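You operate a simulated robot arm through the tools that you are given. There is no shell and no other tool. Be economical: measure what you need, move in short steps, check, and stop when the job is done.

You run a simulated robot arm. Do the job below in one go: nothing can be reset, and whatever is moved stays where it is left.

JOB
Seal the second and fifth bulbs and take them off the rack.
Fine: shutting the brass valve under a bulb seals it, so shut each before lifting; stand the second bulb in the sixth hole of the red hole board, the fifth in the fourth.

Only the result counts: the job must be done as asked and must still hold three seconds after the hand-in. Knocking over, shifting, dropping, spilling or breaking anything else fails it. A push-on lid holds only when it is set on centred and level and pressed home; a screw cap is set on level and turned clockwise until tight.

ROBOT AND FRAMES
A 6-joint arm with a two-finger parallel gripper on a trunk, on a base that drives. Base frame: it is fixed to the floor where the robot stands at the start and does not move with it; the origin is under the middle of the robot, x ahead of it, y to its left, z up; the surface under the hand at the start is at about z = 1126. Readings come in mm, degrees, newtons and seconds.
With the tool pointing down near the work surface it reaches from about 480 to 880 mm from the robot's upright axis, wherever it stands. Its first joint turns from -115.0 to 115.0 degrees. Places, roughly: fifth brass valve [600, -600, 1100]; first brass valve [600, -100, 1100]; fourth brass valve [600, -400, 1100]; fourth hole of the red hole board [500, -300, 800]; second brass valve [600, -200, 1100]; sixth hole of the red hole board [500, -400, 800]; third brass valve [600, -300, 1100]. Payload 4.2 kg.
The tool frame sits at the grasp point between the pads (the TCP): z along the fingers, y along the line on which they close. The tips reach 23 mm beyond it. Largest opening 94 mm; finger width 38, thickness 10; the body of the gripper, 54 by 96 mm, starts 39 mm behind the TCP.
Orientation is that of the tool frame in the base frame, as [roll, pitch, yaw] about the fixed x, y, z axes, in that order (R = Rz(yaw) Ry(pitch) Rx(roll)). With the fingers straight down and closing along the base's y, the tool's x points along the base's -x, its y along +y and its z along -z.

CONTROLS
- The arm moves only by the tool jog_arm. Its argument "increments" is a list that holds one entry, the list of rows, each a list of 7 numbers: the shift along the base's x, y, z in mm, then the turn, a rotation vector about the base's x, y, z in degrees, then the opening, from 0 (shut) to 1 (fully open). In form: [[[dx, dy, dz, wx, wy, wz, fingers], ...]]. A call has 1 to 8 rows; each row is the pose to reach, as a shift and turn from the pose commanded when the call began. A row lasts 0.2 s, in which the tool goes at most 50 mm and 8.6 degrees; a call with a longer step from one row to the next is refused whole, and so is a gripper value outside its range. A pose out of reach is approached as far as the arm can. The call stops where the force on the tool passes 90 N (or 10 N more than at its start, if that is more) or the arm is blocked; 0.2 s more then pass. The fingers move at their own pace (about 108 mm/s each) and stop on an object; they squeeze with about 33 N. The grip force told is the motor's: it shows also when the fingers shut on nothing. Time passes only in rows, and 0.2 s behind the last, so rows that repeat a pose let the fingers close. It gives the time, the measured TCP pose, the force on the tool (base axes), the opening and the grip force at its end, in the units of the frame above (readings bear some noise), with the torque about the TCP (base axes, N m) and any sound that the robot's microphone picked up.
- Cameras (640 x 400 px; columns grow to the right, rows downward): "scene" is now at [205.6, 123.7, 1570.8]; the picture's right is [-0.80, -0.60, 0.00], its down [-0.33, 0.44, -0.84] and it looks along [0.50, -0.67, -0.55] (base axes); focal length 269 px, centre (320, 200). "wrist" rides on the gripper at [86, 16, -75] in the tool frame; the picture's right is [-0.18, 0.98, 0.00], its down [-0.58, -0.11, -0.81] and it looks along [-0.79, -0.15, 0.59] (tool axes); focal length 243 px, centre (320, 200). There is no depth. A picture from a camera that has moved, and an enlarged one, comes with that camera's place and axes in the base frame and with its lens.
- snapshot(camera): a new picture of that camera. The clock stands still meanwhile.
- move_column(by): slides the trunk up (or, below 0, down) by that many mm; the arm and the scene camera ride with it, the base frame stays. It gives what a move gives, with no picture.
- steer(legs): drives the robot by 1 to 6 legs, each [ahead, turn to the left] in mm and degrees, along the robot's own axes; the way and the turn of a leg run together, so that a leg with both is an arc; at most 1500 mm and 180 degrees a leg. The arm and the cameras ride along, it lands a little off, and it stops where it bumps. It gives what a move gives.
- turn_head(pan, tilt): turns the head with the scene camera to pan (to the left, within 80 degrees either way) and tilt (down, from -29 to 69), counted from straight ahead of the robot. It gives what a move gives.
- zoom(camera, box): a new picture of the part [left, top, right, bottom] of that camera's present view, enlarged. The clock stands still meanwhile.
- sign_off(): hands the job in; it is judged then, once.

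Go step by step. Nothing tells you exact positions but the pictures and the camera data: compare them with the known pose of the tool, close in by small moves and look again before you grip or let go. The budget is 120 turns and 78 pictures, counting those below and the enlarged ones. Unless the task says otherwise, let go and move clear before handing in, and close with one line.

The tools are called after ">>>" as name(argument=value, ...) on one line, values as JSON. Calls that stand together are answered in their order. jog_arm: Moves the arm, as the interface text tells. Its arguments: {"type":"object","properties":{"increments":{"type":"array"}},"required":["increments"]} The other tools are called the same way: move_column (by) slides the trunk up or down; steer (legs) drives the base; turn_head (pan, tilt) turns the head that bears the scene camera; snapshot (camera) takes a picture; zoom (camera, box) takes an enlarged picture of a part of a camera's view; sign_off () hands the job in.

At the start:

```text
t: 0.0
tool_pos: [562.6, -218.6, 1424.9]
orientation: [179.9, 0.0, -179.9]
contact_force: [0.0, -1.1, 0.5]
ft_torque: [-0.01, 0.0, 0.02]
gripper_width: 94.1
finger_force: 0.1
trunk travel left (down, up): [-925.0, 65.0]
robot x, y, heading: [1.3, -2.1, -0.1]
head pan, tilt: [-52.8, 33.3]
```

scene: 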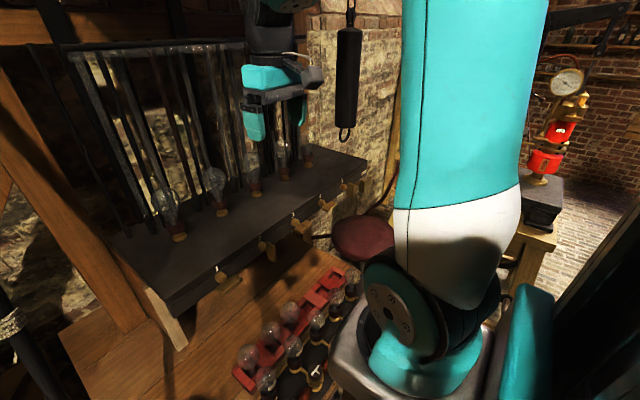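
wrist: 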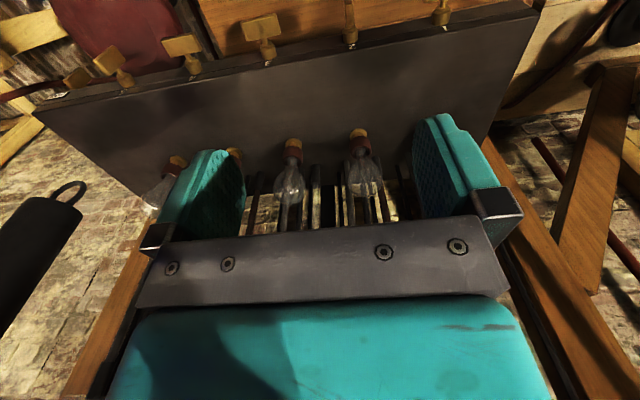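

I see a dark rack shelf carrying bulbs, with brass valves along its front edge and a red hole board below. I'll take enlarged pictures first to identify each item.

>>> zoom(camera="scene", box=[100, 120, 380, 295])

>>> zoom(camera="scene", box=[180, 240, 400, 400])

>>> zoom(camera="wrist", box=[40, 0, 480, 275])

```text
2.29 times, centred on (240, 208) of scene
camera zoom: at [205.6, 123.7, 1570.8], right [-0.8, -0.6, 0.0], down [-0.33, 0.44, -0.84], along [0.5, -0.67, -0.55], focal length 615 px, centre (503, 183)
```

zoom: 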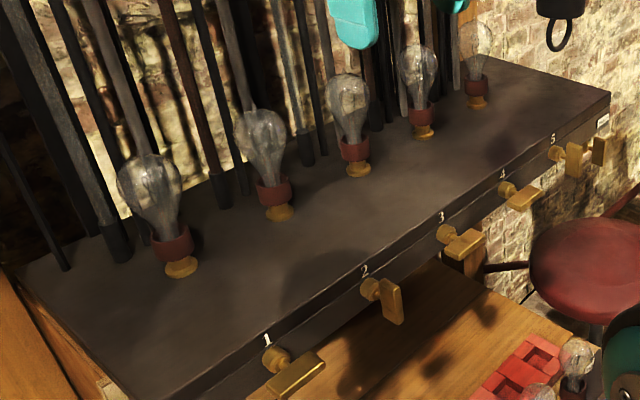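

```text
2.50 times, centred on (290, 320) of scene
camera zoom: at [205.6, 123.7, 1570.8], right [-0.8, -0.6, 0.0], down [-0.33, 0.44, -0.84], along [0.5, -0.67, -0.55], focal length 673 px, centre (395, -100)
```

zoom: 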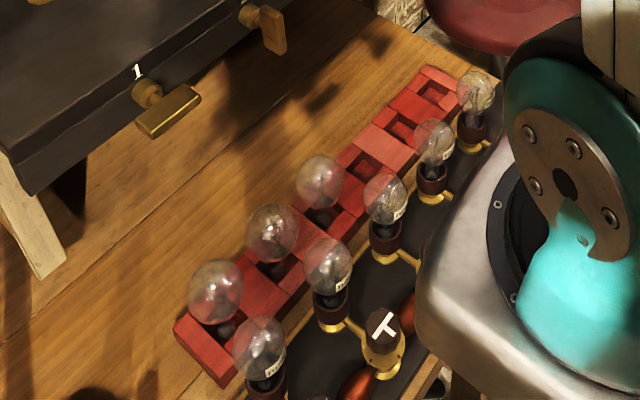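

```text
1.45 times, centred on (260, 138) of wrist
camera zoom: at [476.8, -201.8, 1499.9], right [0.18, 0.98, 0.0], down [0.58, -0.11, 0.81], along [0.79, -0.15, -0.59], focal length 353 px, centre (407, 291)
```

zoom: 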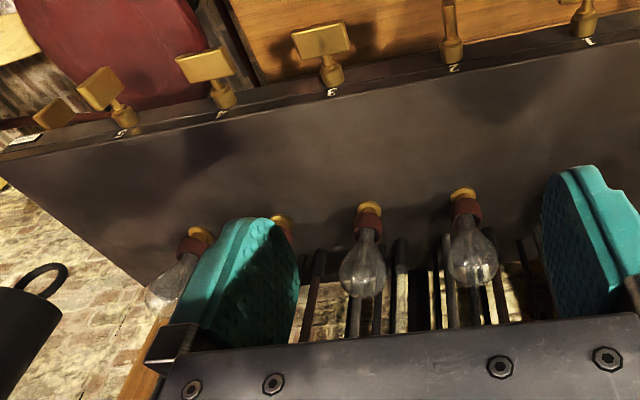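

There are five bulbs in a row at x≈790 with numbered valves on the front face, plus an extra unnumbered handle past 5. I need closer looks at the valves.

>>> zoom(camera="scene", box=[200, 220, 296, 300])

>>> zoom(camera="scene", box=[280, 165, 376, 240])

```text
5.00 times, centred on (248, 260) of scene
camera zoom: at [205.6, 123.7, 1570.8], right [-0.8, -0.6, 0.0], down [-0.33, 0.44, -0.84], along [0.5, -0.67, -0.55], focal length 1346 px, centre (680, -100)
```

zoom: 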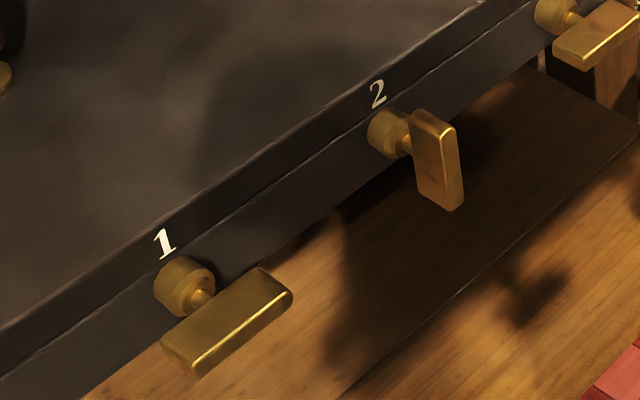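

```text
5.33 times, centred on (328, 202) of scene
camera zoom: at [205.6, 123.7, 1570.8], right [-0.8, -0.6, 0.0], down [-0.33, 0.44, -0.84], along [0.5, -0.67, -0.55], focal length 1435 px, centre (277, 187)
```

zoom: 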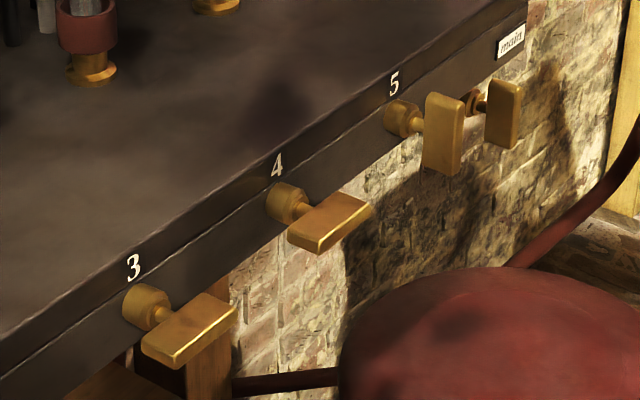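

Valves 2, 5 and main stand upright (open); 1, 3 and 4 lie level (shut). I'll pull back and turn the tool to point ahead (+x), so it can grip handle 2 along its axis.

>>> jog_arm(increments=[[[-15, 3, 0, 0, -8.5, 0, 0.6], [-30, 6, -10, 0, -17, 0, 0.6], [-45, 9, -20, 0, -25.5, 0, 0.6], [-60, 12, -30, 0, -34, 0, 0.6], [-75, 15, -40, 0, -42.5, 0, 0.6], [-90, 18, -50, 0, -51, 0, 0.6], [-105, 20, -60, 0, -59.5, 0, 0.6], [-120, 20, -70, 0, -68, 0, 0.6]]])

>>> jog_arm(increments=[[[0, 0, -20, 0, -8, 0, 0.6], [0, 0, -40, 0, -16, 0, 0.6], [0, 0, -60, 0, -22, 0, 0.6], [0, 0, -80, 0, -22, 0, 0.6]]])

>>> snapshot(camera="scene")

>>> snapshot(camera="wrist")

```text
t: 1.8
tool_pos: [495.4, -283.2, 1433.3]
orientation: [-179.8, 68.2, -179.7]
contact_force: [-0.1, 1.1, 0.7]
ft_torque: [-0.03, 0.05, -0.06]
gripper_width: 56.5
finger_force: 0.0
out of reach, approached as far as the arm can: row 5, 6, 7, 8
trunk travel left (down, up): [-925.0, 65.0]
robot x, y, heading: [3.4, -0.8, 0.1]
head pan, tilt: [-52.8, 33.3]
```

```text
t: 2.8
tool_pos: [541.2, -324.9, 1402.8]
orientation: [-179.5, 87.0, 179.4]
contact_force: [-0.6, -0.5, 0.8]
ft_torque: [-0.02, 0.0, -0.01]
gripper_width: 56.3
finger_force: 0.1
out of reach, approached as far as the arm can: row 1, 2, 3, 4
trunk travel left (down, up): [-925.0, 65.0]
robot x, y, heading: [-0.3, -4.9, -0.2]
head pan, tilt: [-52.8, 33.3]
```

```text
70 pictures are left
camera scene: at [205.6, 123.6, 1570.8], right [-0.8, -0.6, 0.0], down [-0.33, 0.44, -0.84], along [0.5, -0.67, -0.55], focal length 269 px, centre (320, 200)
```

scene: 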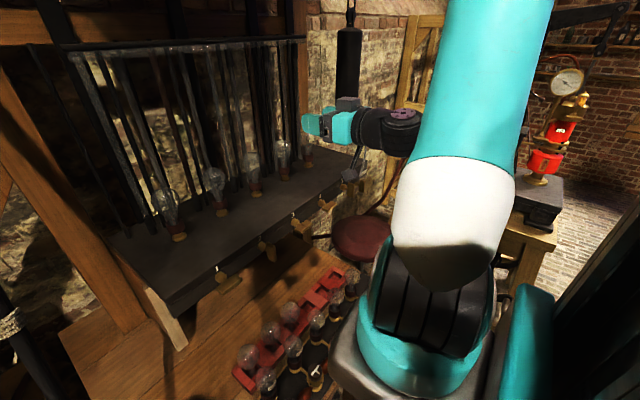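

```text
69 pictures are left
camera wrist: at [463.3, -306.2, 1322.2], right [0.03, 0.98, 0.18], down [-0.78, -0.09, 0.62], along [0.63, -0.16, 0.76], focal length 243 px, centre (320, 200)
```

wrist: 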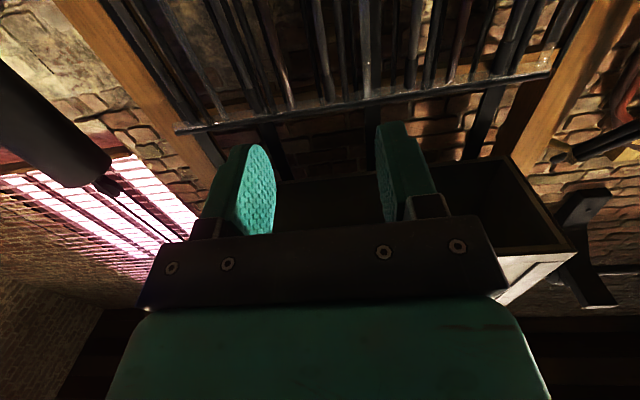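

The arm can't fold in that close with a level tool, so it was pushed outwards. Valve 5 suits this stance; I'll test which reference the jogs use while moving toward it.

>>> jog_arm(increments=[[[0, -40, 0, 0, 0, 0, 0.6], [0, -80, 0, 0, 0, 0, 0.6], [0, -120, 0, 0, 0, 0, 0.6]]])

```text
t: 3.6
tool_pos: [541.2, -446.6, 1404.2]
orientation: [180.0, 86.9, 179.1]
contact_force: [0.9, 0.7, -1.0]
ft_torque: [-0.01, 0.02, -0.04]
gripper_width: 56.3
finger_force: 0.1
trunk travel left (down, up): [-925.0, 65.0]
robot x, y, heading: [-0.1, 2.9, -0.0]
head pan, tilt: [-52.8, 33.3]
```

Jogs are relative to the actual pose. Moving on to a stand-off in front of valve 5.

>>> jog_arm(increments=[[[-10, -20, -35, 0, -3, 0, 0.6], [-20, -40, -70, 0, -3, 0, 0.6], [-30, -60, -105, 0, -3, 0, 0.6], [-40, -80, -140, 0, -3, 0, 0.6], [-50, -100, -180, 0, -3, 0, 0.6], [-60, -118, -220, 0, -3, 0, 0.6], [-60, -118, -260, 0, -3, 0, 0.6], [-60, -118, -300, 0, -3, 0, 0.6]]])

>>> snapshot(camera="scene")

>>> snapshot(camera="wrist")

```text
t: 5.4
tool_pos: [511.3, -570.4, 1105.0]
orientation: [-178.8, 85.6, 178.7]
contact_force: [-0.3, 0.0, 0.5]
ft_torque: [0.0, 0.02, 0.0]
gripper_width: 56.3
finger_force: 0.1
out of reach, approached as far as the arm can: row 1, 2, 3, 4, 5, 6, 7, 8
trunk travel left (down, up): [-925.0, 65.0]
robot x, y, heading: [2.9, -1.6, 0.1]
head pan, tilt: [-52.8, 33.3]
```

```text
68 pictures are left
camera scene: at [205.4, 123.8, 1570.9], right [-0.8, -0.6, 0.0], down [-0.33, 0.44, -0.84], along [0.5, -0.67, -0.55], focal length 269 px, centre (320, 200)
```

scene: 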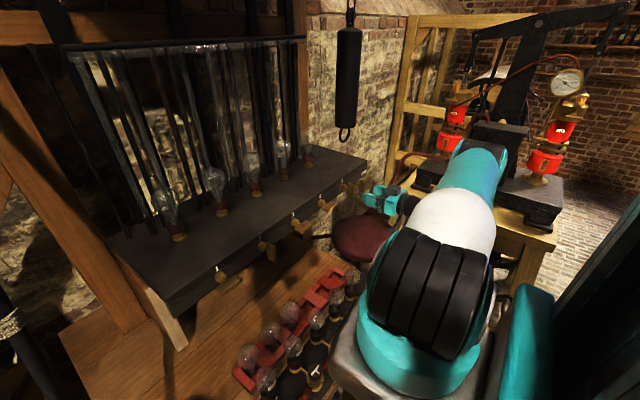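

```text
67 pictures are left
camera wrist: at [431.9, -551.8, 1026.1], right [0.06, 0.98, 0.18], down [-0.76, -0.08, 0.64], along [0.65, -0.17, 0.74], focal length 243 px, centre (320, 200)
```

wrist: 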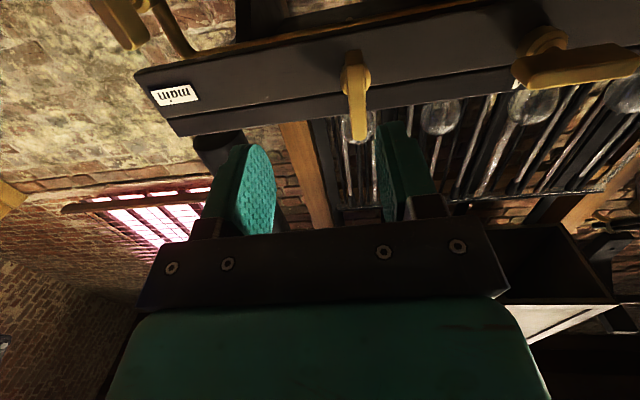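

Handle 5 appears centred near (583, -551, 1107). I'll shift sideways, level the tool and check again.

>>> jog_arm(increments=[[[8, 7, 0, 0, -2, 0, 0.6], [16, 14, 0, 0, -4.4, 0, 0.6], [24, 19, 0, 0, -4.4, 1, 0.6], [24, 19, 0, 0, -4.4, 1.3, 0.6]]])

>>> zoom(camera="wrist", box=[200, 0, 500, 190])

>>> zoom(camera="scene", box=[310, 150, 430, 225])

```text
t: 6.4
tool_pos: [541.9, -568.0, 1105.3]
orientation: [178.2, 87.1, 175.9]
contact_force: [0.6, 0.8, 0.4]
ft_torque: [0.03, 0.01, -0.02]
gripper_width: 56.2
finger_force: 0.1
out of reach, approached as far as the arm can: row 1, 2, 3, 4
trunk travel left (down, up): [-925.0, 65.0]
robot x, y, heading: [1.4, -2.0, 0.1]
head pan, tilt: [-52.8, 33.3]
```

```text
2.11 times, centred on (350, 95) of wrist
camera zoom: at [464.4, -547.0, 1023.8], right [0.05, 0.98, 0.19], down [-0.78, -0.08, 0.62], along [0.63, -0.18, 0.76], focal length 511 px, centre (257, 421)
```

zoom: 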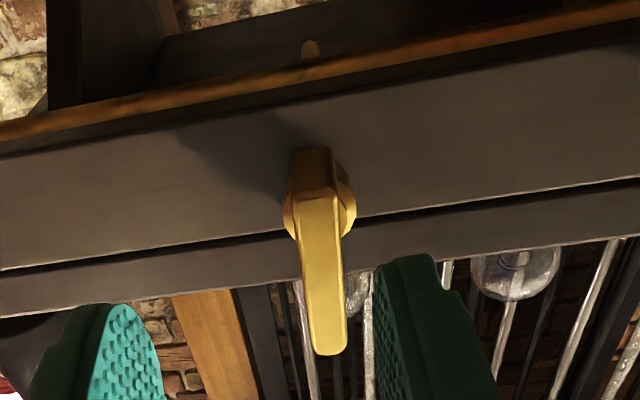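

```text
5.33 times, centred on (370, 188) of scene
camera zoom: at [205.5, 123.6, 1570.9], right [-0.8, -0.6, 0.0], down [-0.33, 0.44, -0.84], along [0.5, -0.67, -0.55], focal length 1435 px, centre (53, 267)
```

zoom: 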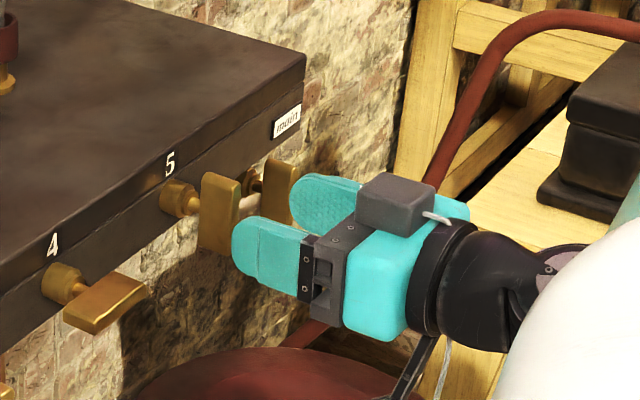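

The arm is still slightly too folded here, so I'll back the base up 80 mm. Handle 5: axis about (y -551, z 1106), front face x≈570.

>>> steer(legs=[[-90, 0]])

>>> jog_arm(increments=[[[20, 5, 0, 0, 0, 0, 0.6], [40, 10, 0, 0, 0, 0, 0.6], [60, 15, 0, 0, 0, 0, 0.6], [70, 17, 0, 0, 0, 0, 0.6]]])

```text
t: 7.5
tool_pos: [449.9, -566.6, 1105.2]
orientation: [178.4, 87.1, 176.0]
contact_force: [0.2, -0.1, 0.6]
ft_torque: [0.02, -0.01, -0.01]
gripper_width: 56.3
finger_force: 0.0
trunk travel left (down, up): [-925.0, 65.0]
robot x, y, heading: [-91.6, -4.7, -0.0]
head pan, tilt: [-52.8, 33.3]
```

```text
t: 8.5
tool_pos: [518.8, -550.4, 1105.4]
orientation: [178.6, 87.0, 176.2]
contact_force: [-0.2, -0.3, 0.4]
ft_torque: [-0.01, -0.01, 0.01]
gripper_width: 56.6
finger_force: 0.0
trunk travel left (down, up): [-925.0, 65.0]
robot x, y, heading: [-92.9, 1.1, -0.0]
head pan, tilt: [-52.8, 33.3]
```

>>> jog_arm(increments=[[[0, 0, 0, 0, -1.5, 1.2, 0.55], [5, 0, 0, 0, -3, 2.4, 0.55], [10, 0, 0, 0, -3, 2.4, 0.55]]])

>>> zoom(camera="wrist", box=[200, 0, 500, 190])

>>> zoom(camera="scene", box=[310, 150, 430, 225])

```text
t: 9.3
tool_pos: [530.0, -550.6, 1105.0]
orientation: [90.3, 89.8, 90.3]
contact_force: [0.4, -0.7, -1.0]
ft_torque: [0.02, -0.02, -0.03]
gripper_width: 51.8
finger_force: 0.0
trunk travel left (down, up): [-925.0, 65.0]
robot x, y, heading: [-92.4, -1.5, -0.3]
head pan, tilt: [-52.8, 33.3]
```

```text
2.11 times, centred on (350, 95) of wrist
camera zoom: at [456.1, -533.5, 1020.0], right [0.0, 0.98, 0.19], down [-0.81, -0.11, 0.58], along [0.59, -0.15, 0.79], focal length 511 px, centre (257, 421)
```

zoom: 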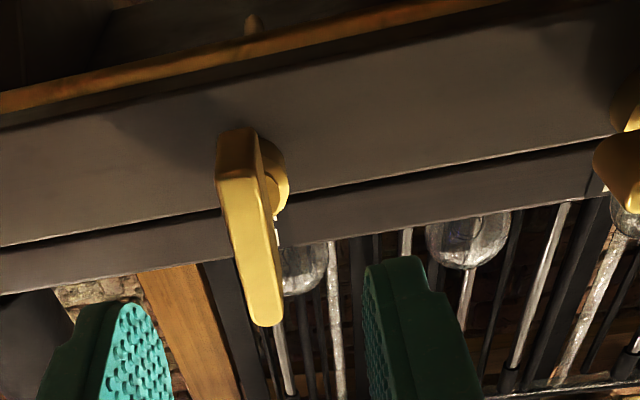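

```text
5.33 times, centred on (370, 188) of scene
camera zoom: at [113.7, 123.5, 1570.9], right [-0.8, -0.6, 0.0], down [-0.33, 0.44, -0.84], along [0.5, -0.67, -0.55], focal length 1435 px, centre (53, 267)
```

zoom: 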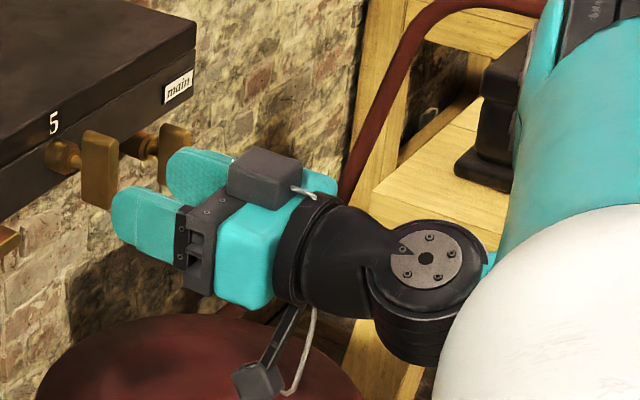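

Aligned with handle 5. Advancing over it and closing.

>>> jog_arm(increments=[[[12, 0, 0, 0, 0, 0, 0.5], [24, 0, 0, 0, 0, 0, 0.5], [34, 0, 0, 0, 0, 0, 0.5], [42, 0, 0, 0, 0, 0, 0.5]]])

>>> zoom(camera="wrist", box=[200, 0, 500, 190])

>>> zoom(camera="scene", box=[310, 150, 430, 225])

```text
t: 10.3
tool_pos: [571.6, -551.7, 1105.1]
orientation: [96.6, 89.9, 96.5]
contact_force: [-0.3, -0.7, -0.5]
ft_torque: [-0.03, -0.02, -0.01]
gripper_width: 47.3
finger_force: 0.0
trunk travel left (down, up): [-925.0, 65.0]
robot x, y, heading: [-91.6, 0.3, -0.1]
head pan, tilt: [-52.8, 33.3]
```

```text
2.11 times, centred on (350, 95) of wrist
camera zoom: at [497.6, -533.2, 1019.3], right [0.0, 0.98, 0.19], down [-0.81, -0.11, 0.58], along [0.59, -0.15, 0.79], focal length 511 px, centre (257, 421)
```

zoom: 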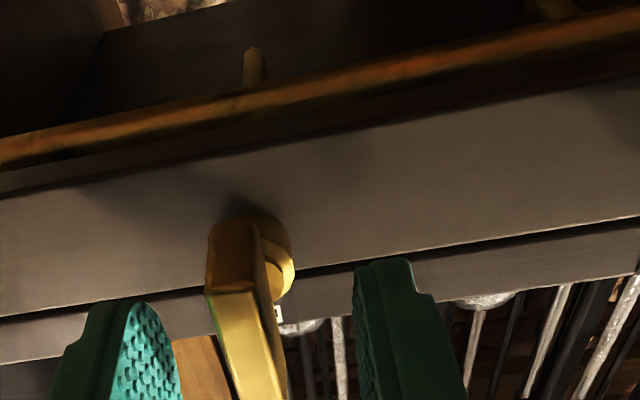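

```text
5.33 times, centred on (370, 188) of scene
camera zoom: at [113.7, 123.5, 1570.9], right [-0.8, -0.6, 0.0], down [-0.33, 0.44, -0.84], along [0.5, -0.67, -0.55], focal length 1435 px, centre (53, 267)
```

zoom: 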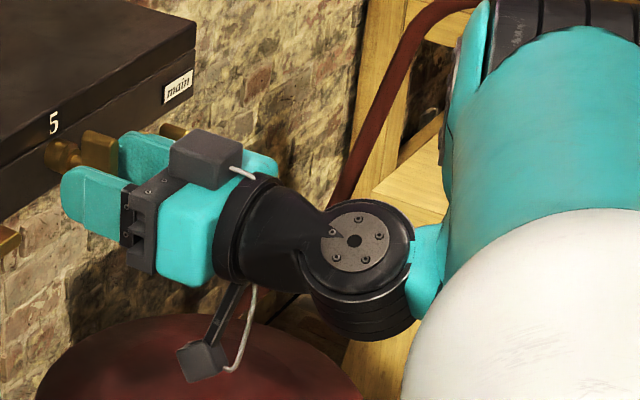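

>>> jog_arm(increments=[[[0, 0, 0, 0, 0, 0, 0.0], [0, 0, 0, 0, 0, 0, 0.0], [0, 0, 0, 0, 0, 0, 0.0]]])

```text
t: 11.1
tool_pos: [571.5, -551.7, 1104.9]
orientation: [101.9, 89.9, 101.8]
contact_force: [5.4, -9.9, 0.8]
ft_torque: [0.07, 0.53, -0.47]
gripper_width: 11.1
finger_force: 44.7
trunk travel left (down, up): [-925.0, 65.0]
robot x, y, heading: [-90.1, 0.1, -0.2]
head pan, tilt: [-52.8, 33.3]
```

Gripped. I'll turn clockwise (as seen from the front) in small steps and watch the torque.

>>> jog_arm(increments=[[[0, -0.7, 0, 4, 0, 0, 0.0], [0, -0.7, 0, 12, 0, 0, 0.0], [0, -0.7, 0, 20, 0, 0, 0.0]]])

```text
t: 11.9
tool_pos: [570.2, -550.2, 1105.0]
orientation: [90.1, 69.6, 90.0]
contact_force: [-0.2, -2.4, -2.1]
ft_torque: [-0.03, -1.21, -0.99]
gripper_width: 10.8
finger_force: 45.3
trunk travel left (down, up): [-925.0, 65.0]
robot x, y, heading: [-90.2, -1.3, 0.0]
head pan, tilt: [-52.8, 33.3]
```

>>> jog_arm(increments=[[[0, 0, 0, 8.5, 0, 0, 0.0], [0, 0, 0, 17, 0, 0, 0.0], [0, 0, 0, 25.5, 0, 0, 0.0], [0, 0, 0, 34, 0, 0, 0.0], [0, 0, 0, 42.5, 0, 0, 0.0], [0, 0, 0, 51, 0, 0, 0.0], [0, 0, 0, 59, 0, 0, 0.0], [0, 0, 0, 66, 0, 0, 0.0]]])

>>> zoom(camera="scene", box=[310, 150, 430, 225])

```text
t: 13.7
tool_pos: [570.9, -551.0, 1106.0]
orientation: [90.0, 3.8, 90.1]
contact_force: [-9.3, 9.4, 3.4]
ft_torque: [0.0, -0.02, 0.28]
gripper_width: 10.9
finger_force: 44.9
trunk travel left (down, up): [-925.0, 65.0]
robot x, y, heading: [-90.9, 2.1, 0.4]
head pan, tilt: [-52.8, 33.3]
```

```text
5.33 times, centred on (370, 188) of scene
camera zoom: at [113.1, 124.3, 1570.9], right [-0.8, -0.6, 0.0], down [-0.33, 0.44, -0.84], along [0.51, -0.67, -0.55], focal length 1435 px, centre (53, 267)
```

zoom: 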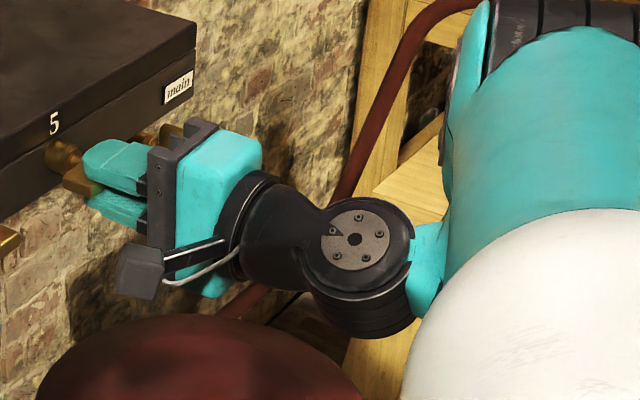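

>>> jog_arm(increments=[[[0, 0, 0, 2, 0, 0, 0.0], [0, 0, 0, 4, 0, 0, 0.0], [0, 0, 0, 6, 0, 0, 0.0], [0, 0, 0, 6, 0, 0, 0.0]]])

```text
t: 14.7
tool_pos: [571.2, -549.5, 1106.0]
orientation: [90.0, -2.0, 90.1]
contact_force: [-13.7, 15.3, 6.0]
ft_torque: [-1.77, 0.0, 0.95]
gripper_width: 10.9
finger_force: 45.3
trunk travel left (down, up): [-925.0, 65.0]
robot x, y, heading: [-88.8, -0.1, -0.0]
head pan, tilt: [-52.8, 33.3]
```

The valve hit its end stop at about 90°. Releasing and backing out straight.

>>> jog_arm(increments=[[[0, 0, 0, -2, 0, 0, 0.2], [0, 0, 0, -2, 0, 0, 0.4], [0, 0, 0, -2, 0, 0, 0.45], [-15, 0, 0, -2, 0, 0, 0.45], [-30, 0, 0, -2, 0, 0, 0.45], [-45, 0, 0, -2, 0, 0, 0.45], [-60, 0, 0, -2, 0, 0, 0.45], [-75, 0, 0, -2, 0, 0, 0.45]]])

>>> zoom(camera="scene", box=[260, 150, 420, 250])

```text
t: 16.5
tool_pos: [503.6, -552.4, 1104.2]
orientation: [90.5, 0.0, 89.9]
contact_force: [0.0, -0.2, 0.4]
ft_torque: [0.01, -0.03, -0.01]
gripper_width: 42.4
finger_force: 0.0
out of reach, approached as far as the arm can: row 8
trunk travel left (down, up): [-925.0, 65.0]
robot x, y, heading: [-90.9, 0.5, 0.1]
head pan, tilt: [-52.8, 33.3]
```

```text
4.00 times, centred on (340, 200) of scene
camera zoom: at [113.8, 123.7, 1570.8], right [-0.8, -0.6, 0.0], down [-0.33, 0.44, -0.84], along [0.5, -0.67, -0.55], focal length 1076 px, centre (240, 200)
```

zoom: 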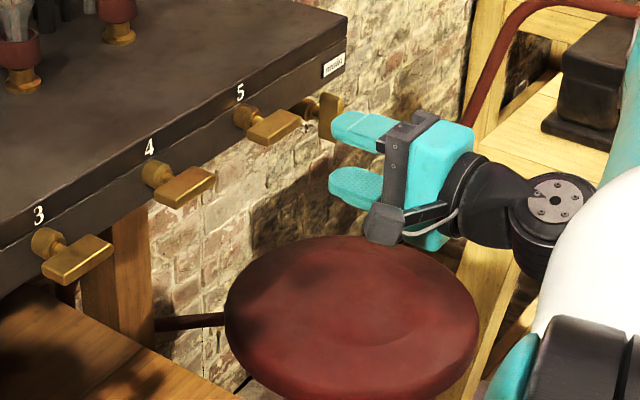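

Valve 5 is shut like 1, 3 and 4, and main is untouched. For valve 2 I need to back up about 200 mm, so I'll look around behind first.

>>> turn_head(pan=80, tilt=45)

>>> snapshot(camera="scene")

>>> turn_head(pan=-80, tilt=45)

>>> snapshot(camera="scene")

```text
t: 18.7
tool_pos: [503.7, -553.5, 1104.3]
orientation: [90.6, -0.1, 89.8]
contact_force: [-0.4, 0.8, -0.3]
ft_torque: [0.0, -0.01, -0.02]
gripper_width: 42.5
finger_force: 0.1
trunk travel left (down, up): [-925.0, 65.0]
robot x, y, heading: [-93.0, -0.8, -0.2]
head pan, tilt: [80.0, 45.0]
```

```text
58 pictures are left
camera scene: at [74.3, 274.6, 1553.4], right [0.98, -0.17, 0.0], down [-0.12, -0.7, -0.71], along [0.12, 0.7, -0.71], focal length 269 px, centre (320, 200)
```

scene: 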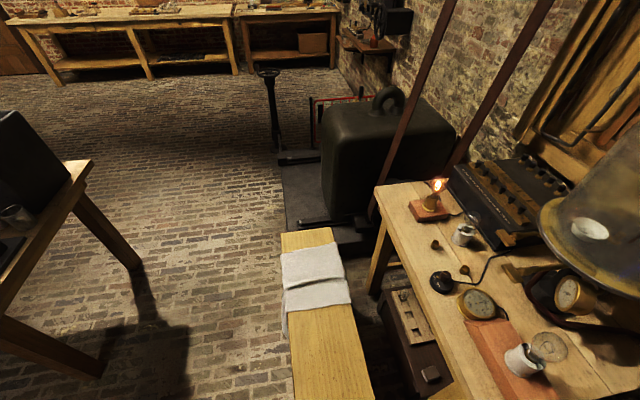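

```text
t: 21.1
tool_pos: [502.4, -553.9, 1105.4]
orientation: [90.6, -0.1, 89.8]
contact_force: [0.7, -0.2, 0.3]
ft_torque: [0.0, -0.03, -0.02]
gripper_width: 42.2
finger_force: 0.0
trunk travel left (down, up): [-925.0, 65.0]
robot x, y, heading: [-91.3, -4.9, 0.2]
head pan, tilt: [-80.0, 45.0]
```

```text
57 pictures are left
camera scene: at [74.3, 114.4, 1553.4], right [-0.98, -0.17, 0.0], down [-0.12, 0.7, -0.71], along [0.12, -0.7, -0.71], focal length 269 px, centre (320, 200)
```

scene: 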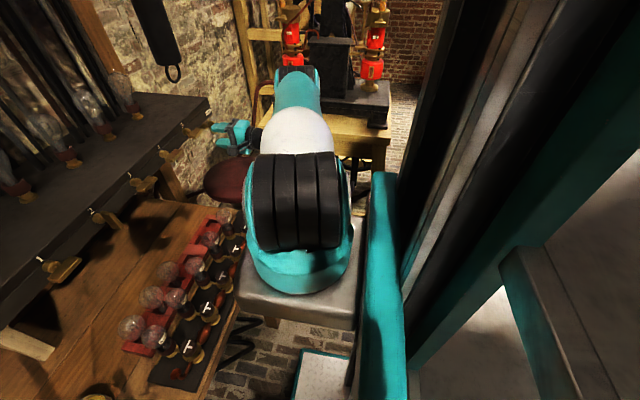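

Space behind looks free for another 200 mm. Backing up, re-rolling the tool so the fingers close sideways again.

>>> steer(legs=[[-200, 0]])

>>> turn_head(pan=-35, tilt=33)

>>> jog_arm(increments=[[[40, 0, 0, -8.5, 0, 0, 0.5], [80, 0, 0, -17, 0, 0, 0.5], [120, 0, 0, -25.5, 0, 0, 0.5], [160, 0, 0, -34, 0, 0, 0.5], [200, 10, 0, -42.5, 0, 0, 0.5], [200, 60, 0, -51, 0, 0, 0.5], [200, 110, 0, -59.5, 0, 0, 0.5], [200, 160, 0, -68, 0, 0, 0.5]]])

```text
t: 22.7
tool_pos: [303.7, -553.4, 1105.7]
orientation: [90.6, -0.1, 89.9]
contact_force: [-0.1, 0.1, 0.2]
ft_torque: [-0.01, 0.04, -0.06]
gripper_width: 42.5
finger_force: 0.1
trunk travel left (down, up): [-925.0, 65.0]
robot x, y, heading: [-290.9, -2.8, -0.1]
head pan, tilt: [-80.0, 45.0]
```

```text
t: 23.8
tool_pos: [304.3, -554.1, 1103.3]
orientation: [90.7, 0.0, 89.8]
contact_force: [0.3, -0.2, -0.4]
ft_torque: [-0.03, 0.0, 0.01]
gripper_width: 42.1
finger_force: 0.0
trunk travel left (down, up): [-925.0, 65.0]
robot x, y, heading: [-294.1, 0.4, -0.2]
head pan, tilt: [-35.0, 33.0]
```

```text
t: 25.6
tool_pos: [503.9, -392.3, 1104.6]
orientation: [90.1, 67.9, 89.4]
contact_force: [0.2, 0.1, 0.7]
ft_torque: [-0.01, -0.01, 0.04]
gripper_width: 47.2
finger_force: 0.1
trunk travel left (down, up): [-925.0, 65.0]
robot x, y, heading: [-293.7, 1.5, -0.0]
head pan, tilt: [-35.0, 33.0]
```

>>> jog_arm(increments=[[[0, 49, 0, -8, 0, 0, 0.55], [0, 98, 0, -16, 0, 0, 0.55], [0, 147, 0, -22, 0, 0, 0.55], [0, 196, 0, -22, 0, 0, 0.55], [0, 206, 0, -22, 0, 0, 0.55]]])

>>> snapshot(camera="wrist")

>>> snapshot(camera="scene")

```text
t: 26.8
tool_pos: [512.7, -188.4, 1104.7]
orientation: [109.0, 89.9, 108.4]
contact_force: [-0.7, 0.7, -0.4]
ft_torque: [0.01, 0.0, 0.02]
gripper_width: 51.5
finger_force: 0.1
out of reach, approached as far as the arm can: row 4, 5
trunk travel left (down, up): [-925.0, 65.0]
robot x, y, heading: [-289.3, 0.5, -0.1]
head pan, tilt: [-35.0, 33.0]
```

```text
56 pictures are left
camera wrist: at [438.2, -169.8, 1020.4], right [0.01, 0.98, 0.19], down [-0.81, -0.1, 0.58], along [0.59, -0.16, 0.79], focal length 243 px, centre (320, 200)
```

wrist: 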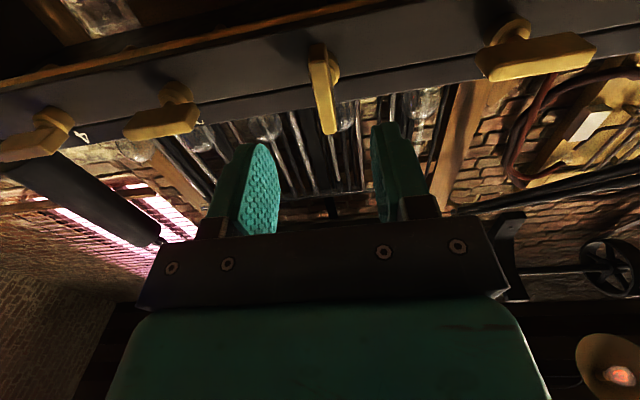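

```text
55 pictures are left
camera scene: at [-66.9, 143.0, 1571.3], right [-0.57, -0.82, 0.0], down [-0.45, 0.31, -0.84], along [0.69, -0.48, -0.54], focal length 269 px, centre (320, 200)
```

scene: 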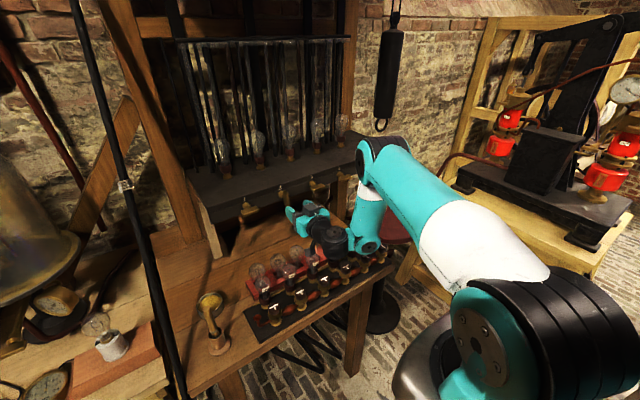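

Handle 2 lies straight ahead. Zooming to centre on it.

>>> zoom(camera="wrist", box=[200, 0, 500, 190])

>>> zoom(camera="scene", box=[230, 160, 350, 235])

```text
2.11 times, centred on (350, 95) of wrist
camera zoom: at [438.2, -169.8, 1020.4], right [0.01, 0.98, 0.19], down [-0.81, -0.1, 0.58], along [0.59, -0.16, 0.79], focal length 511 px, centre (257, 421)
```

zoom: 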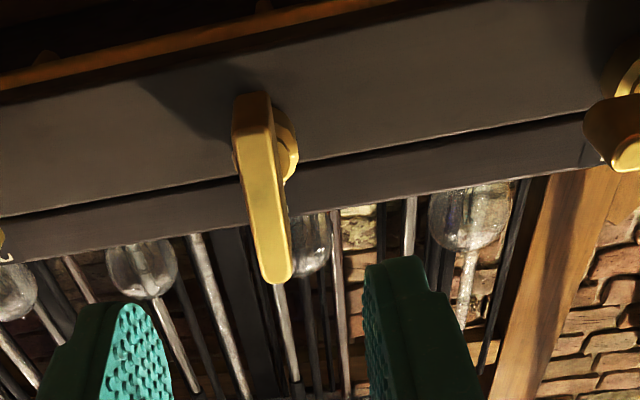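

```text
5.33 times, centred on (290, 198) of scene
camera zoom: at [-66.9, 143.0, 1571.3], right [-0.57, -0.82, 0.0], down [-0.45, 0.31, -0.84], along [0.69, -0.48, -0.54], focal length 1435 px, centre (480, 213)
```

zoom: 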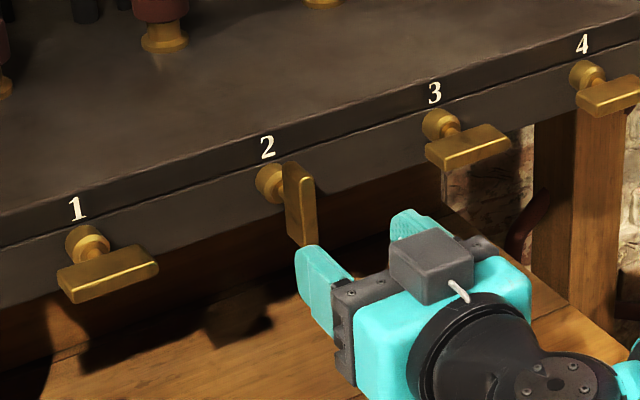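

>>> jog_arm(increments=[[[10, 3.5, 0, 0, 0, 0, 0.5], [22, 3.5, 0, 0, 0, 0, 0.5], [34, 3.5, 0, 0, 0, 0, 0.5], [46, 3.5, 0, 0, 0, 0, 0.5], [54, 3.5, 0, 0, 0, 0, 0.5], [59, 3.5, 0, 0, 0, 0, 0.5]]])

>>> zoom(camera="wrist", box=[200, 0, 500, 190])

>>> zoom(camera="scene", box=[230, 160, 350, 235])

```text
t: 28.2
tool_pos: [572.0, -186.3, 1105.1]
orientation: [49.3, 89.9, 48.7]
contact_force: [0.8, -0.7, -0.7]
ft_torque: [-0.02, 0.02, -0.01]
gripper_width: 46.9
finger_force: 0.0
trunk travel left (down, up): [-925.0, 65.0]
robot x, y, heading: [-294.2, 0.6, 0.1]
head pan, tilt: [-35.0, 33.0]
```

```text
2.11 times, centred on (350, 95) of wrist
camera zoom: at [498.2, -167.1, 1020.0], right [0.01, 0.98, 0.19], down [-0.81, -0.1, 0.58], along [0.59, -0.16, 0.79], focal length 511 px, centre (257, 421)
```

zoom: 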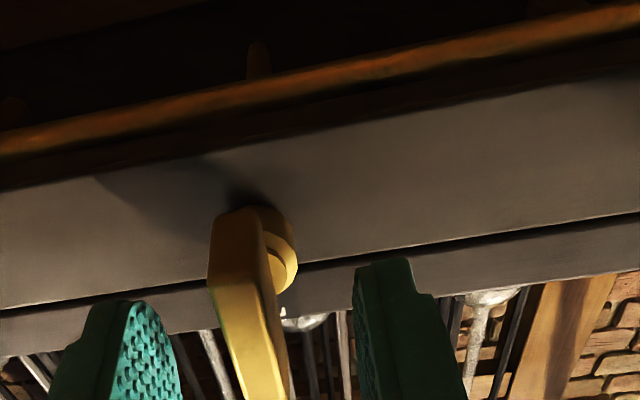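

```text
5.33 times, centred on (290, 198) of scene
camera zoom: at [-66.9, 143.0, 1571.3], right [-0.57, -0.82, 0.0], down [-0.45, 0.31, -0.84], along [0.69, -0.48, -0.54], focal length 1435 px, centre (480, 213)
```

zoom: 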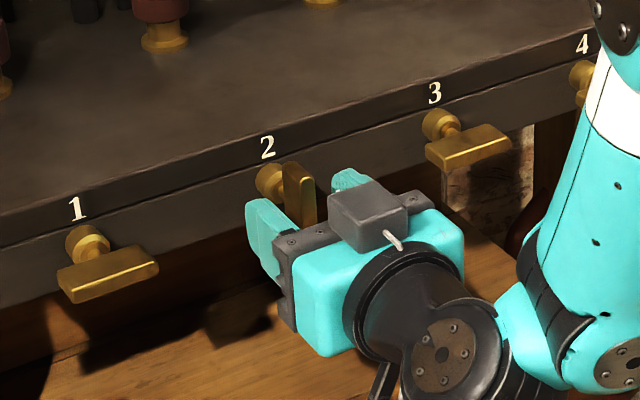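

Same picture as at valve 5 before gripping. Closing and turning clockwise.

>>> jog_arm(increments=[[[0, 0, 0, 0, 0, 0, 0.0], [0, 0, 0, 0, 0, 0, 0.0], [0, 0, 0, 0, 0, 0, 0.0]]])

>>> jog_arm(increments=[[[0, -0.5, 0, 4, 0, 0, 0.0], [0, -0.5, 0, 12, 0, 0, 0.0], [0, -0.5, 0, 20, 0, 0, 0.0]]])

```text
t: 29.0
tool_pos: [572.1, -186.0, 1105.1]
orientation: [41.2, 89.7, 40.6]
contact_force: [2.9, -2.1, 0.0]
ft_torque: [0.02, -0.14, 0.41]
gripper_width: 10.7
finger_force: 44.6
trunk travel left (down, up): [-925.0, 65.0]
robot x, y, heading: [-294.4, 0.8, -0.1]
head pan, tilt: [-35.0, 33.0]
```

```text
t: 29.8
tool_pos: [570.7, -184.2, 1104.6]
orientation: [90.2, 69.6, 89.7]
contact_force: [-1.5, 0.9, -2.0]
ft_torque: [-0.04, -1.49, -0.1]
gripper_width: 10.9
finger_force: 45.1
trunk travel left (down, up): [-925.0, 65.0]
robot x, y, heading: [-291.0, -0.2, 0.2]
head pan, tilt: [-35.0, 33.0]
```

>>> jog_arm(increments=[[[0, 0, 0, 8.5, 0, 0, 0.0], [0, 0, 0, 17, 0, 0, 0.0], [0, 0, 0, 25.5, 0, 0, 0.0], [0, 0, 0, 34, 0, 0, 0.0], [0, 0, 0, 42.5, 0, 0, 0.0], [0, 0, 0, 51, 0, 0, 0.0], [0, 0, 0, 59, 0, 0, 0.0], [0, 0, 0, 66, 0, 0, 0.0]]])

>>> jog_arm(increments=[[[0, 0, 0, 2, 0, 0, 0.0], [0, 0, 0, 4, 0, 0, 0.0], [0, 0, 0, 6, 0, 0, 0.0], [0, 0, 0, 6, 0, 0, 0.0]]])

```text
t: 31.6
tool_pos: [571.4, -185.2, 1107.4]
orientation: [90.5, 3.8, 89.9]
contact_force: [8.3, 10.0, 6.7]
ft_torque: [-0.03, -0.83, -0.43]
gripper_width: 10.8
finger_force: 45.4
trunk travel left (down, up): [-925.0, 65.0]
robot x, y, heading: [-288.8, 0.5, 0.2]
head pan, tilt: [-35.0, 33.0]
```

```text
t: 32.6
tool_pos: [571.5, -184.6, 1105.9]
orientation: [90.6, -2.1, 89.9]
contact_force: [10.5, 10.8, 11.9]
ft_torque: [-1.73, -0.56, 1.26]
gripper_width: 10.7
finger_force: 44.8
trunk travel left (down, up): [-925.0, 65.0]
robot x, y, heading: [-290.5, -1.0, -0.1]
head pan, tilt: [-35.0, 33.0]
```

Valve 2 also hit its stop. Releasing and backing out.

>>> jog_arm(increments=[[[0, 0, 0, -2, 0, 0, 0.2], [0, 0, 0, -2, 0, 0, 0.4], [0, 0, 0, -2, 0, 0, 0.45], [-15, 0, 0, -2, 0, 0, 0.45], [-30, 0, 0, -2, 0, 0, 0.45], [-45, 0, 0, -2, 0, 0, 0.45], [-58, 0, 0, -2, 0, 0, 0.45]]])

>>> zoom(camera="scene", box=[170, 110, 410, 260])

```text
t: 34.2
tool_pos: [511.4, -184.8, 1105.7]
orientation: [90.7, -0.2, 89.8]
contact_force: [-0.5, 0.2, 1.2]
ft_torque: [-0.02, -0.04, 0.0]
gripper_width: 42.2
finger_force: 0.1
trunk travel left (down, up): [-925.0, 65.0]
robot x, y, heading: [-291.2, -1.6, 0.0]
head pan, tilt: [-35.0, 33.0]
```

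```text
2.67 times, centred on (290, 185) of scene
camera zoom: at [-66.8, 143.3, 1571.3], right [-0.57, -0.82, 0.0], down [-0.45, 0.31, -0.84], along [0.69, -0.48, -0.54], focal length 718 px, centre (400, 240)
```

zoom: 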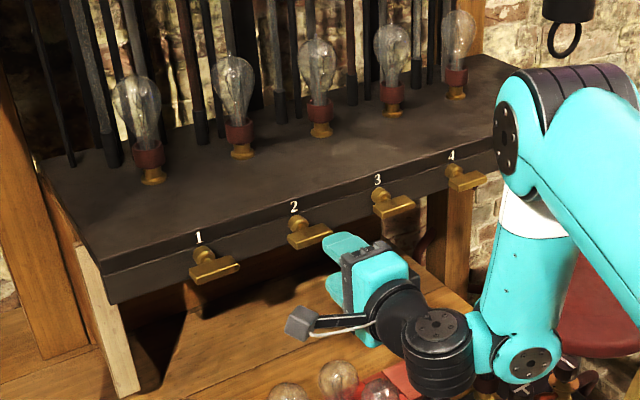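

Both valves now lie level. Next I raise the arm and turn the tool to point down before repositioning the base.

>>> jog_arm(increments=[[[-10, 0, 30, 0, 4, 0, 0.6], [-20, 0, 65, 0, 12, 0, 0.6], [-30, 0, 100, 0, 20, 0, 0.6], [-35, 0, 135, 0, 28.5, 0, 0.6], [-40, 0, 170, 0, 37, 0, 0.6], [-50, 0, 205, 0, 45.5, 0, 0.6], [-60, 0, 240, 0, 54, 0, 0.6], [-80, 0, 275, 0, 62, 0, 0.6]]])

>>> jog_arm(increments=[[[-20, 0, 15, 0, 8, 0, 0.8], [-50, 0, 30, 0, 16, 0, 0.8], [-80, 0, 40, 0, 24, 0, 0.8], [-110, 0, 40, 0, 28, 0, 0.8]]])

```text
t: 36.0
tool_pos: [435.1, -185.6, 1381.1]
orientation: [152.6, 0.1, 89.6]
contact_force: [0.9, -0.3, -0.5]
ft_torque: [0.0, 0.01, 0.0]
gripper_width: 56.3
finger_force: 0.2
trunk travel left (down, up): [-925.0, 65.0]
robot x, y, heading: [-292.2, 2.0, -0.3]
head pan, tilt: [-35.0, 33.0]
```

```text
t: 37.0
tool_pos: [323.9, -184.9, 1419.3]
orientation: [-179.4, 0.1, 90.0]
contact_force: [0.3, 0.4, -0.6]
ft_torque: [0.0, 0.03, 0.04]
gripper_width: 75.1
finger_force: 0.1
trunk travel left (down, up): [-925.0, 65.0]
robot x, y, heading: [-289.8, 1.2, -0.4]
head pan, tilt: [-35.0, 33.0]
```

>>> jog_arm(increments=[[[0, 0, 0, 0, 0, 8.5, 1], [0, -10, 0, 0, 0, 17, 1], [0, -20, 0, 0, 0, 25.5, 1], [0, -30, 0, 0, 0, 34, 1], [0, -40, 0, 0, 0, 42.5, 1], [0, -50, 0, 0, 0, 51, 1], [0, -60, 0, 0, 0, 59.5, 1], [0, -70, 0, 0, 0, 68, 1]]])

>>> jog_arm(increments=[[[0, 0, 0, 0, 0, 8, 1], [0, 0, 0, 0, 0, 16, 1], [0, 0, 0, 0, 0, 22, 1]]])

>>> turn_head(pan=-50, tilt=50)

>>> snapshot(camera="wrist")

>>> snapshot(camera="scene")

```text
t: 38.8
tool_pos: [322.6, -254.7, 1420.4]
orientation: [-179.5, 0.0, 158.0]
contact_force: [-0.5, -0.1, -0.2]
ft_torque: [0.04, -0.03, 0.0]
gripper_width: 93.9
finger_force: 0.0
trunk travel left (down, up): [-925.0, 65.0]
robot x, y, heading: [-291.9, 1.1, 0.0]
head pan, tilt: [-35.0, 33.0]
```

```text
t: 39.6
tool_pos: [323.7, -256.1, 1420.0]
orientation: [-179.4, 0.2, 179.9]
contact_force: [0.8, 0.0, 0.0]
ft_torque: [-0.03, -0.03, -0.02]
gripper_width: 94.4
finger_force: 0.2
trunk travel left (down, up): [-925.0, 65.0]
robot x, y, heading: [-292.8, -1.4, 0.1]
head pan, tilt: [-35.0, 33.0]
```

```text
t: 40.4
tool_pos: [323.2, -256.1, 1420.8]
orientation: [-179.4, 0.1, 179.8]
contact_force: [-0.3, -0.3, -0.9]
ft_torque: [0.01, 0.0, -0.01]
gripper_width: 93.8
finger_force: 0.0
trunk travel left (down, up): [-925.0, 65.0]
robot x, y, heading: [-290.8, -1.2, -0.0]
head pan, tilt: [-50.0, 50.0]
```

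```text
49 pictures are left
camera wrist: at [237.9, -238.0, 1496.2], right [0.19, 0.98, -0.01], down [0.58, -0.1, 0.81], along [0.79, -0.16, -0.59], focal length 243 px, centre (320, 200)
```

wrist: 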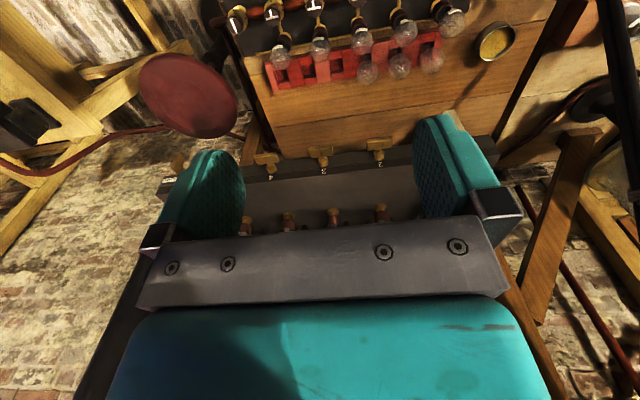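

```text
48 pictures are left
camera scene: at [-90.3, 135.4, 1546.5], right [-0.77, -0.64, 0.0], down [-0.49, 0.59, -0.64], along [0.41, -0.49, -0.77], focal length 269 px, centre (320, 200)
```

scene: 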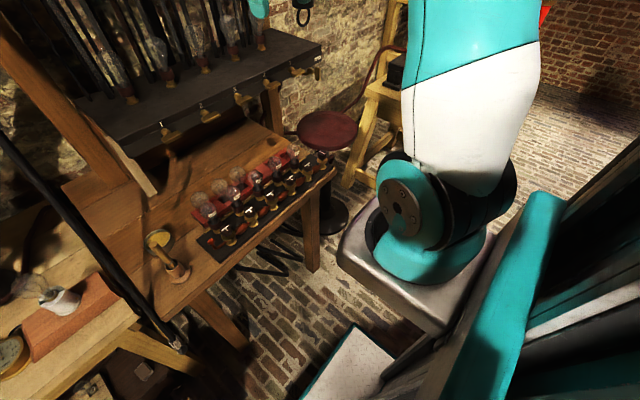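

Good overview of the bench. Zooming on the hole board.

>>> zoom(camera="wrist", box=[220, 0, 480, 160])

>>> zoom(camera="scene", box=[180, 130, 350, 240])

```text
2.46 times, centred on (350, 80) of wrist
camera zoom: at [237.9, -238.0, 1496.2], right [0.19, 0.98, -0.01], down [0.58, -0.1, 0.81], along [0.79, -0.16, -0.59], focal length 597 px, centre (246, 495)
```

zoom: 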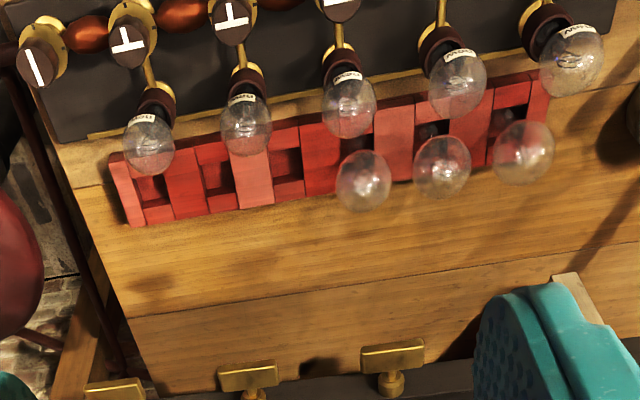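

```text
3.64 times, centred on (265, 185) of scene
camera zoom: at [-90.3, 135.4, 1546.5], right [-0.77, -0.64, 0.0], down [-0.49, 0.59, -0.64], along [0.41, -0.49, -0.77], focal length 979 px, centre (520, 254)
```

zoom: 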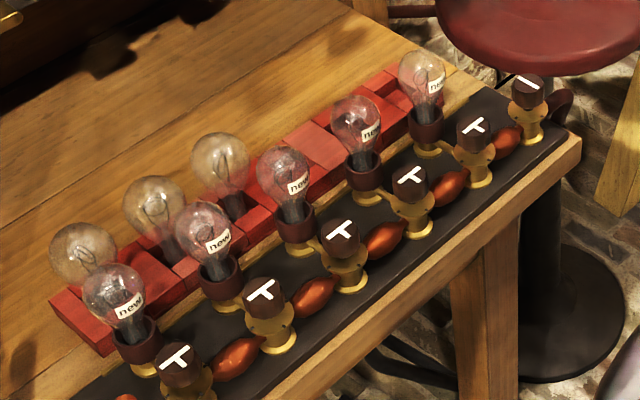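

Three free holes are 4, 5, 6, at about (555, -261), (555, -339), (555, -414). I'll swing the arm in front and drive to about (-60, -280) so that both bulbs and holes are in reach.

>>> jog_arm(increments=[[[0, 45, 0, 0, 0, 0, 1], [0, 90, 0, 0, 0, 0, 1], [0, 135, 0, 0, 0, 0, 1], [0, 180, 0, 0, 0, 0, 1], [0, 225, 0, 0, 0, 0, 1], [0, 270, 0, 0, 0, 0, 1], [0, 300, 0, 0, 0, 0, 1]]])

>>> steer(legs=[[0, -50.5], [363, 0], [0, 50.5]])

```text
t: 42.0
tool_pos: [321.8, 46.5, 1422.2]
orientation: [-179.4, 0.2, 179.8]
contact_force: [-1.2, -0.1, 0.1]
ft_torque: [0.03, 0.0, -0.03]
gripper_width: 93.9
finger_force: 0.0
trunk travel left (down, up): [-925.0, 65.0]
robot x, y, heading: [-291.1, -0.5, -0.1]
head pan, tilt: [-50.0, 50.0]
```

```text
t: 48.9
tool_pos: [556.2, -248.4, 1423.2]
orientation: [-179.4, 0.2, 178.9]
contact_force: [-1.1, 0.4, -0.3]
ft_torque: [-0.05, 0.02, 0.0]
gripper_width: 94.3
finger_force: 0.1
trunk travel left (down, up): [-925.0, 65.0]
robot x, y, heading: [-61.8, -282.3, -1.2]
head pan, tilt: [-50.0, 50.0]
```

The base now stands well at (-62, -282). Because the camera housing must clear the tall rods at the rack and the "new" bulbs at the board, I'll grip the round glass with the tool leaning 20° and the camera to the -y side. First I yaw the tool while moving toward bulb 5.

>>> jog_arm(increments=[[[10, -30, 0, 0, 0, 8.5, 1], [20, -60, 0, 0, 0, 17, 1], [30, -90, 0, 0, 0, 25.5, 1], [40, -120, 0, 0, 0, 34, 1], [50, -150, 0, 0, 0, 42.5, 1], [60, -180, 0, 0, 0, 51, 1], [70, -210, 0, 0, 0, 59.5, 1], [80, -240, 0, 0, 0, 68, 1]]])

>>> jog_arm(increments=[[[10, -20, 0, 0, 0, 8.5, 1], [20, -40, 0, 0, 0, 17, 1], [30, -60, 0, 0, 0, 23, 1]]])

>>> snapshot(camera="wrist")

>>> snapshot(camera="scene")

```text
t: 50.7
tool_pos: [637.5, -490.2, 1421.1]
orientation: [-179.3, 0.2, -113.0]
contact_force: [-0.8, 0.9, -1.4]
ft_torque: [-0.01, -0.01, -0.04]
gripper_width: 94.1
finger_force: 0.1
trunk travel left (down, up): [-925.0, 65.0]
robot x, y, heading: [-58.3, -280.9, -0.8]
head pan, tilt: [-50.0, 50.0]
```

```text
t: 51.5
tool_pos: [665.3, -549.8, 1421.4]
orientation: [-179.4, 0.1, -89.9]
contact_force: [0.8, 0.9, -0.4]
ft_torque: [-0.03, 0.01, 0.0]
gripper_width: 94.1
finger_force: 0.0
trunk travel left (down, up): [-925.0, 65.0]
robot x, y, heading: [-59.6, -284.6, -1.2]
head pan, tilt: [-50.0, 50.0]
```

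```text
45 pictures are left
camera wrist: at [650.0, -635.5, 1497.2], right [-0.98, 0.18, -0.01], down [0.1, 0.58, 0.81], along [0.15, 0.79, -0.59], focal length 243 px, centre (320, 200)
```

wrist: 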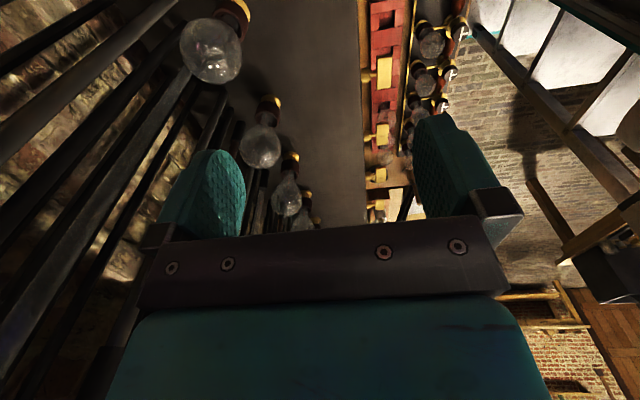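

```text
44 pictures are left
camera scene: at [144.8, -151.9, 1546.5], right [-0.78, -0.63, 0.0], down [-0.48, 0.6, -0.64], along [0.4, -0.5, -0.77], focal length 269 px, centre (320, 200)
```

scene: 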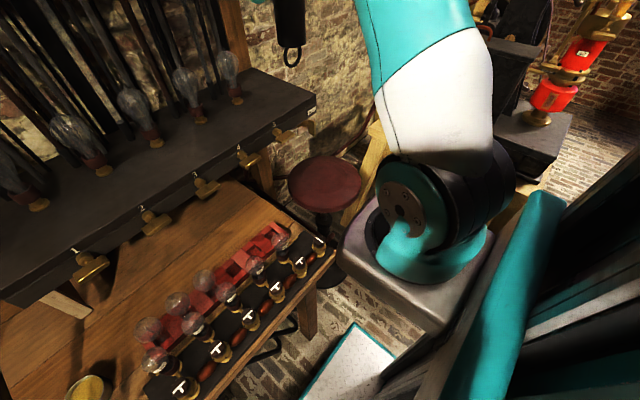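

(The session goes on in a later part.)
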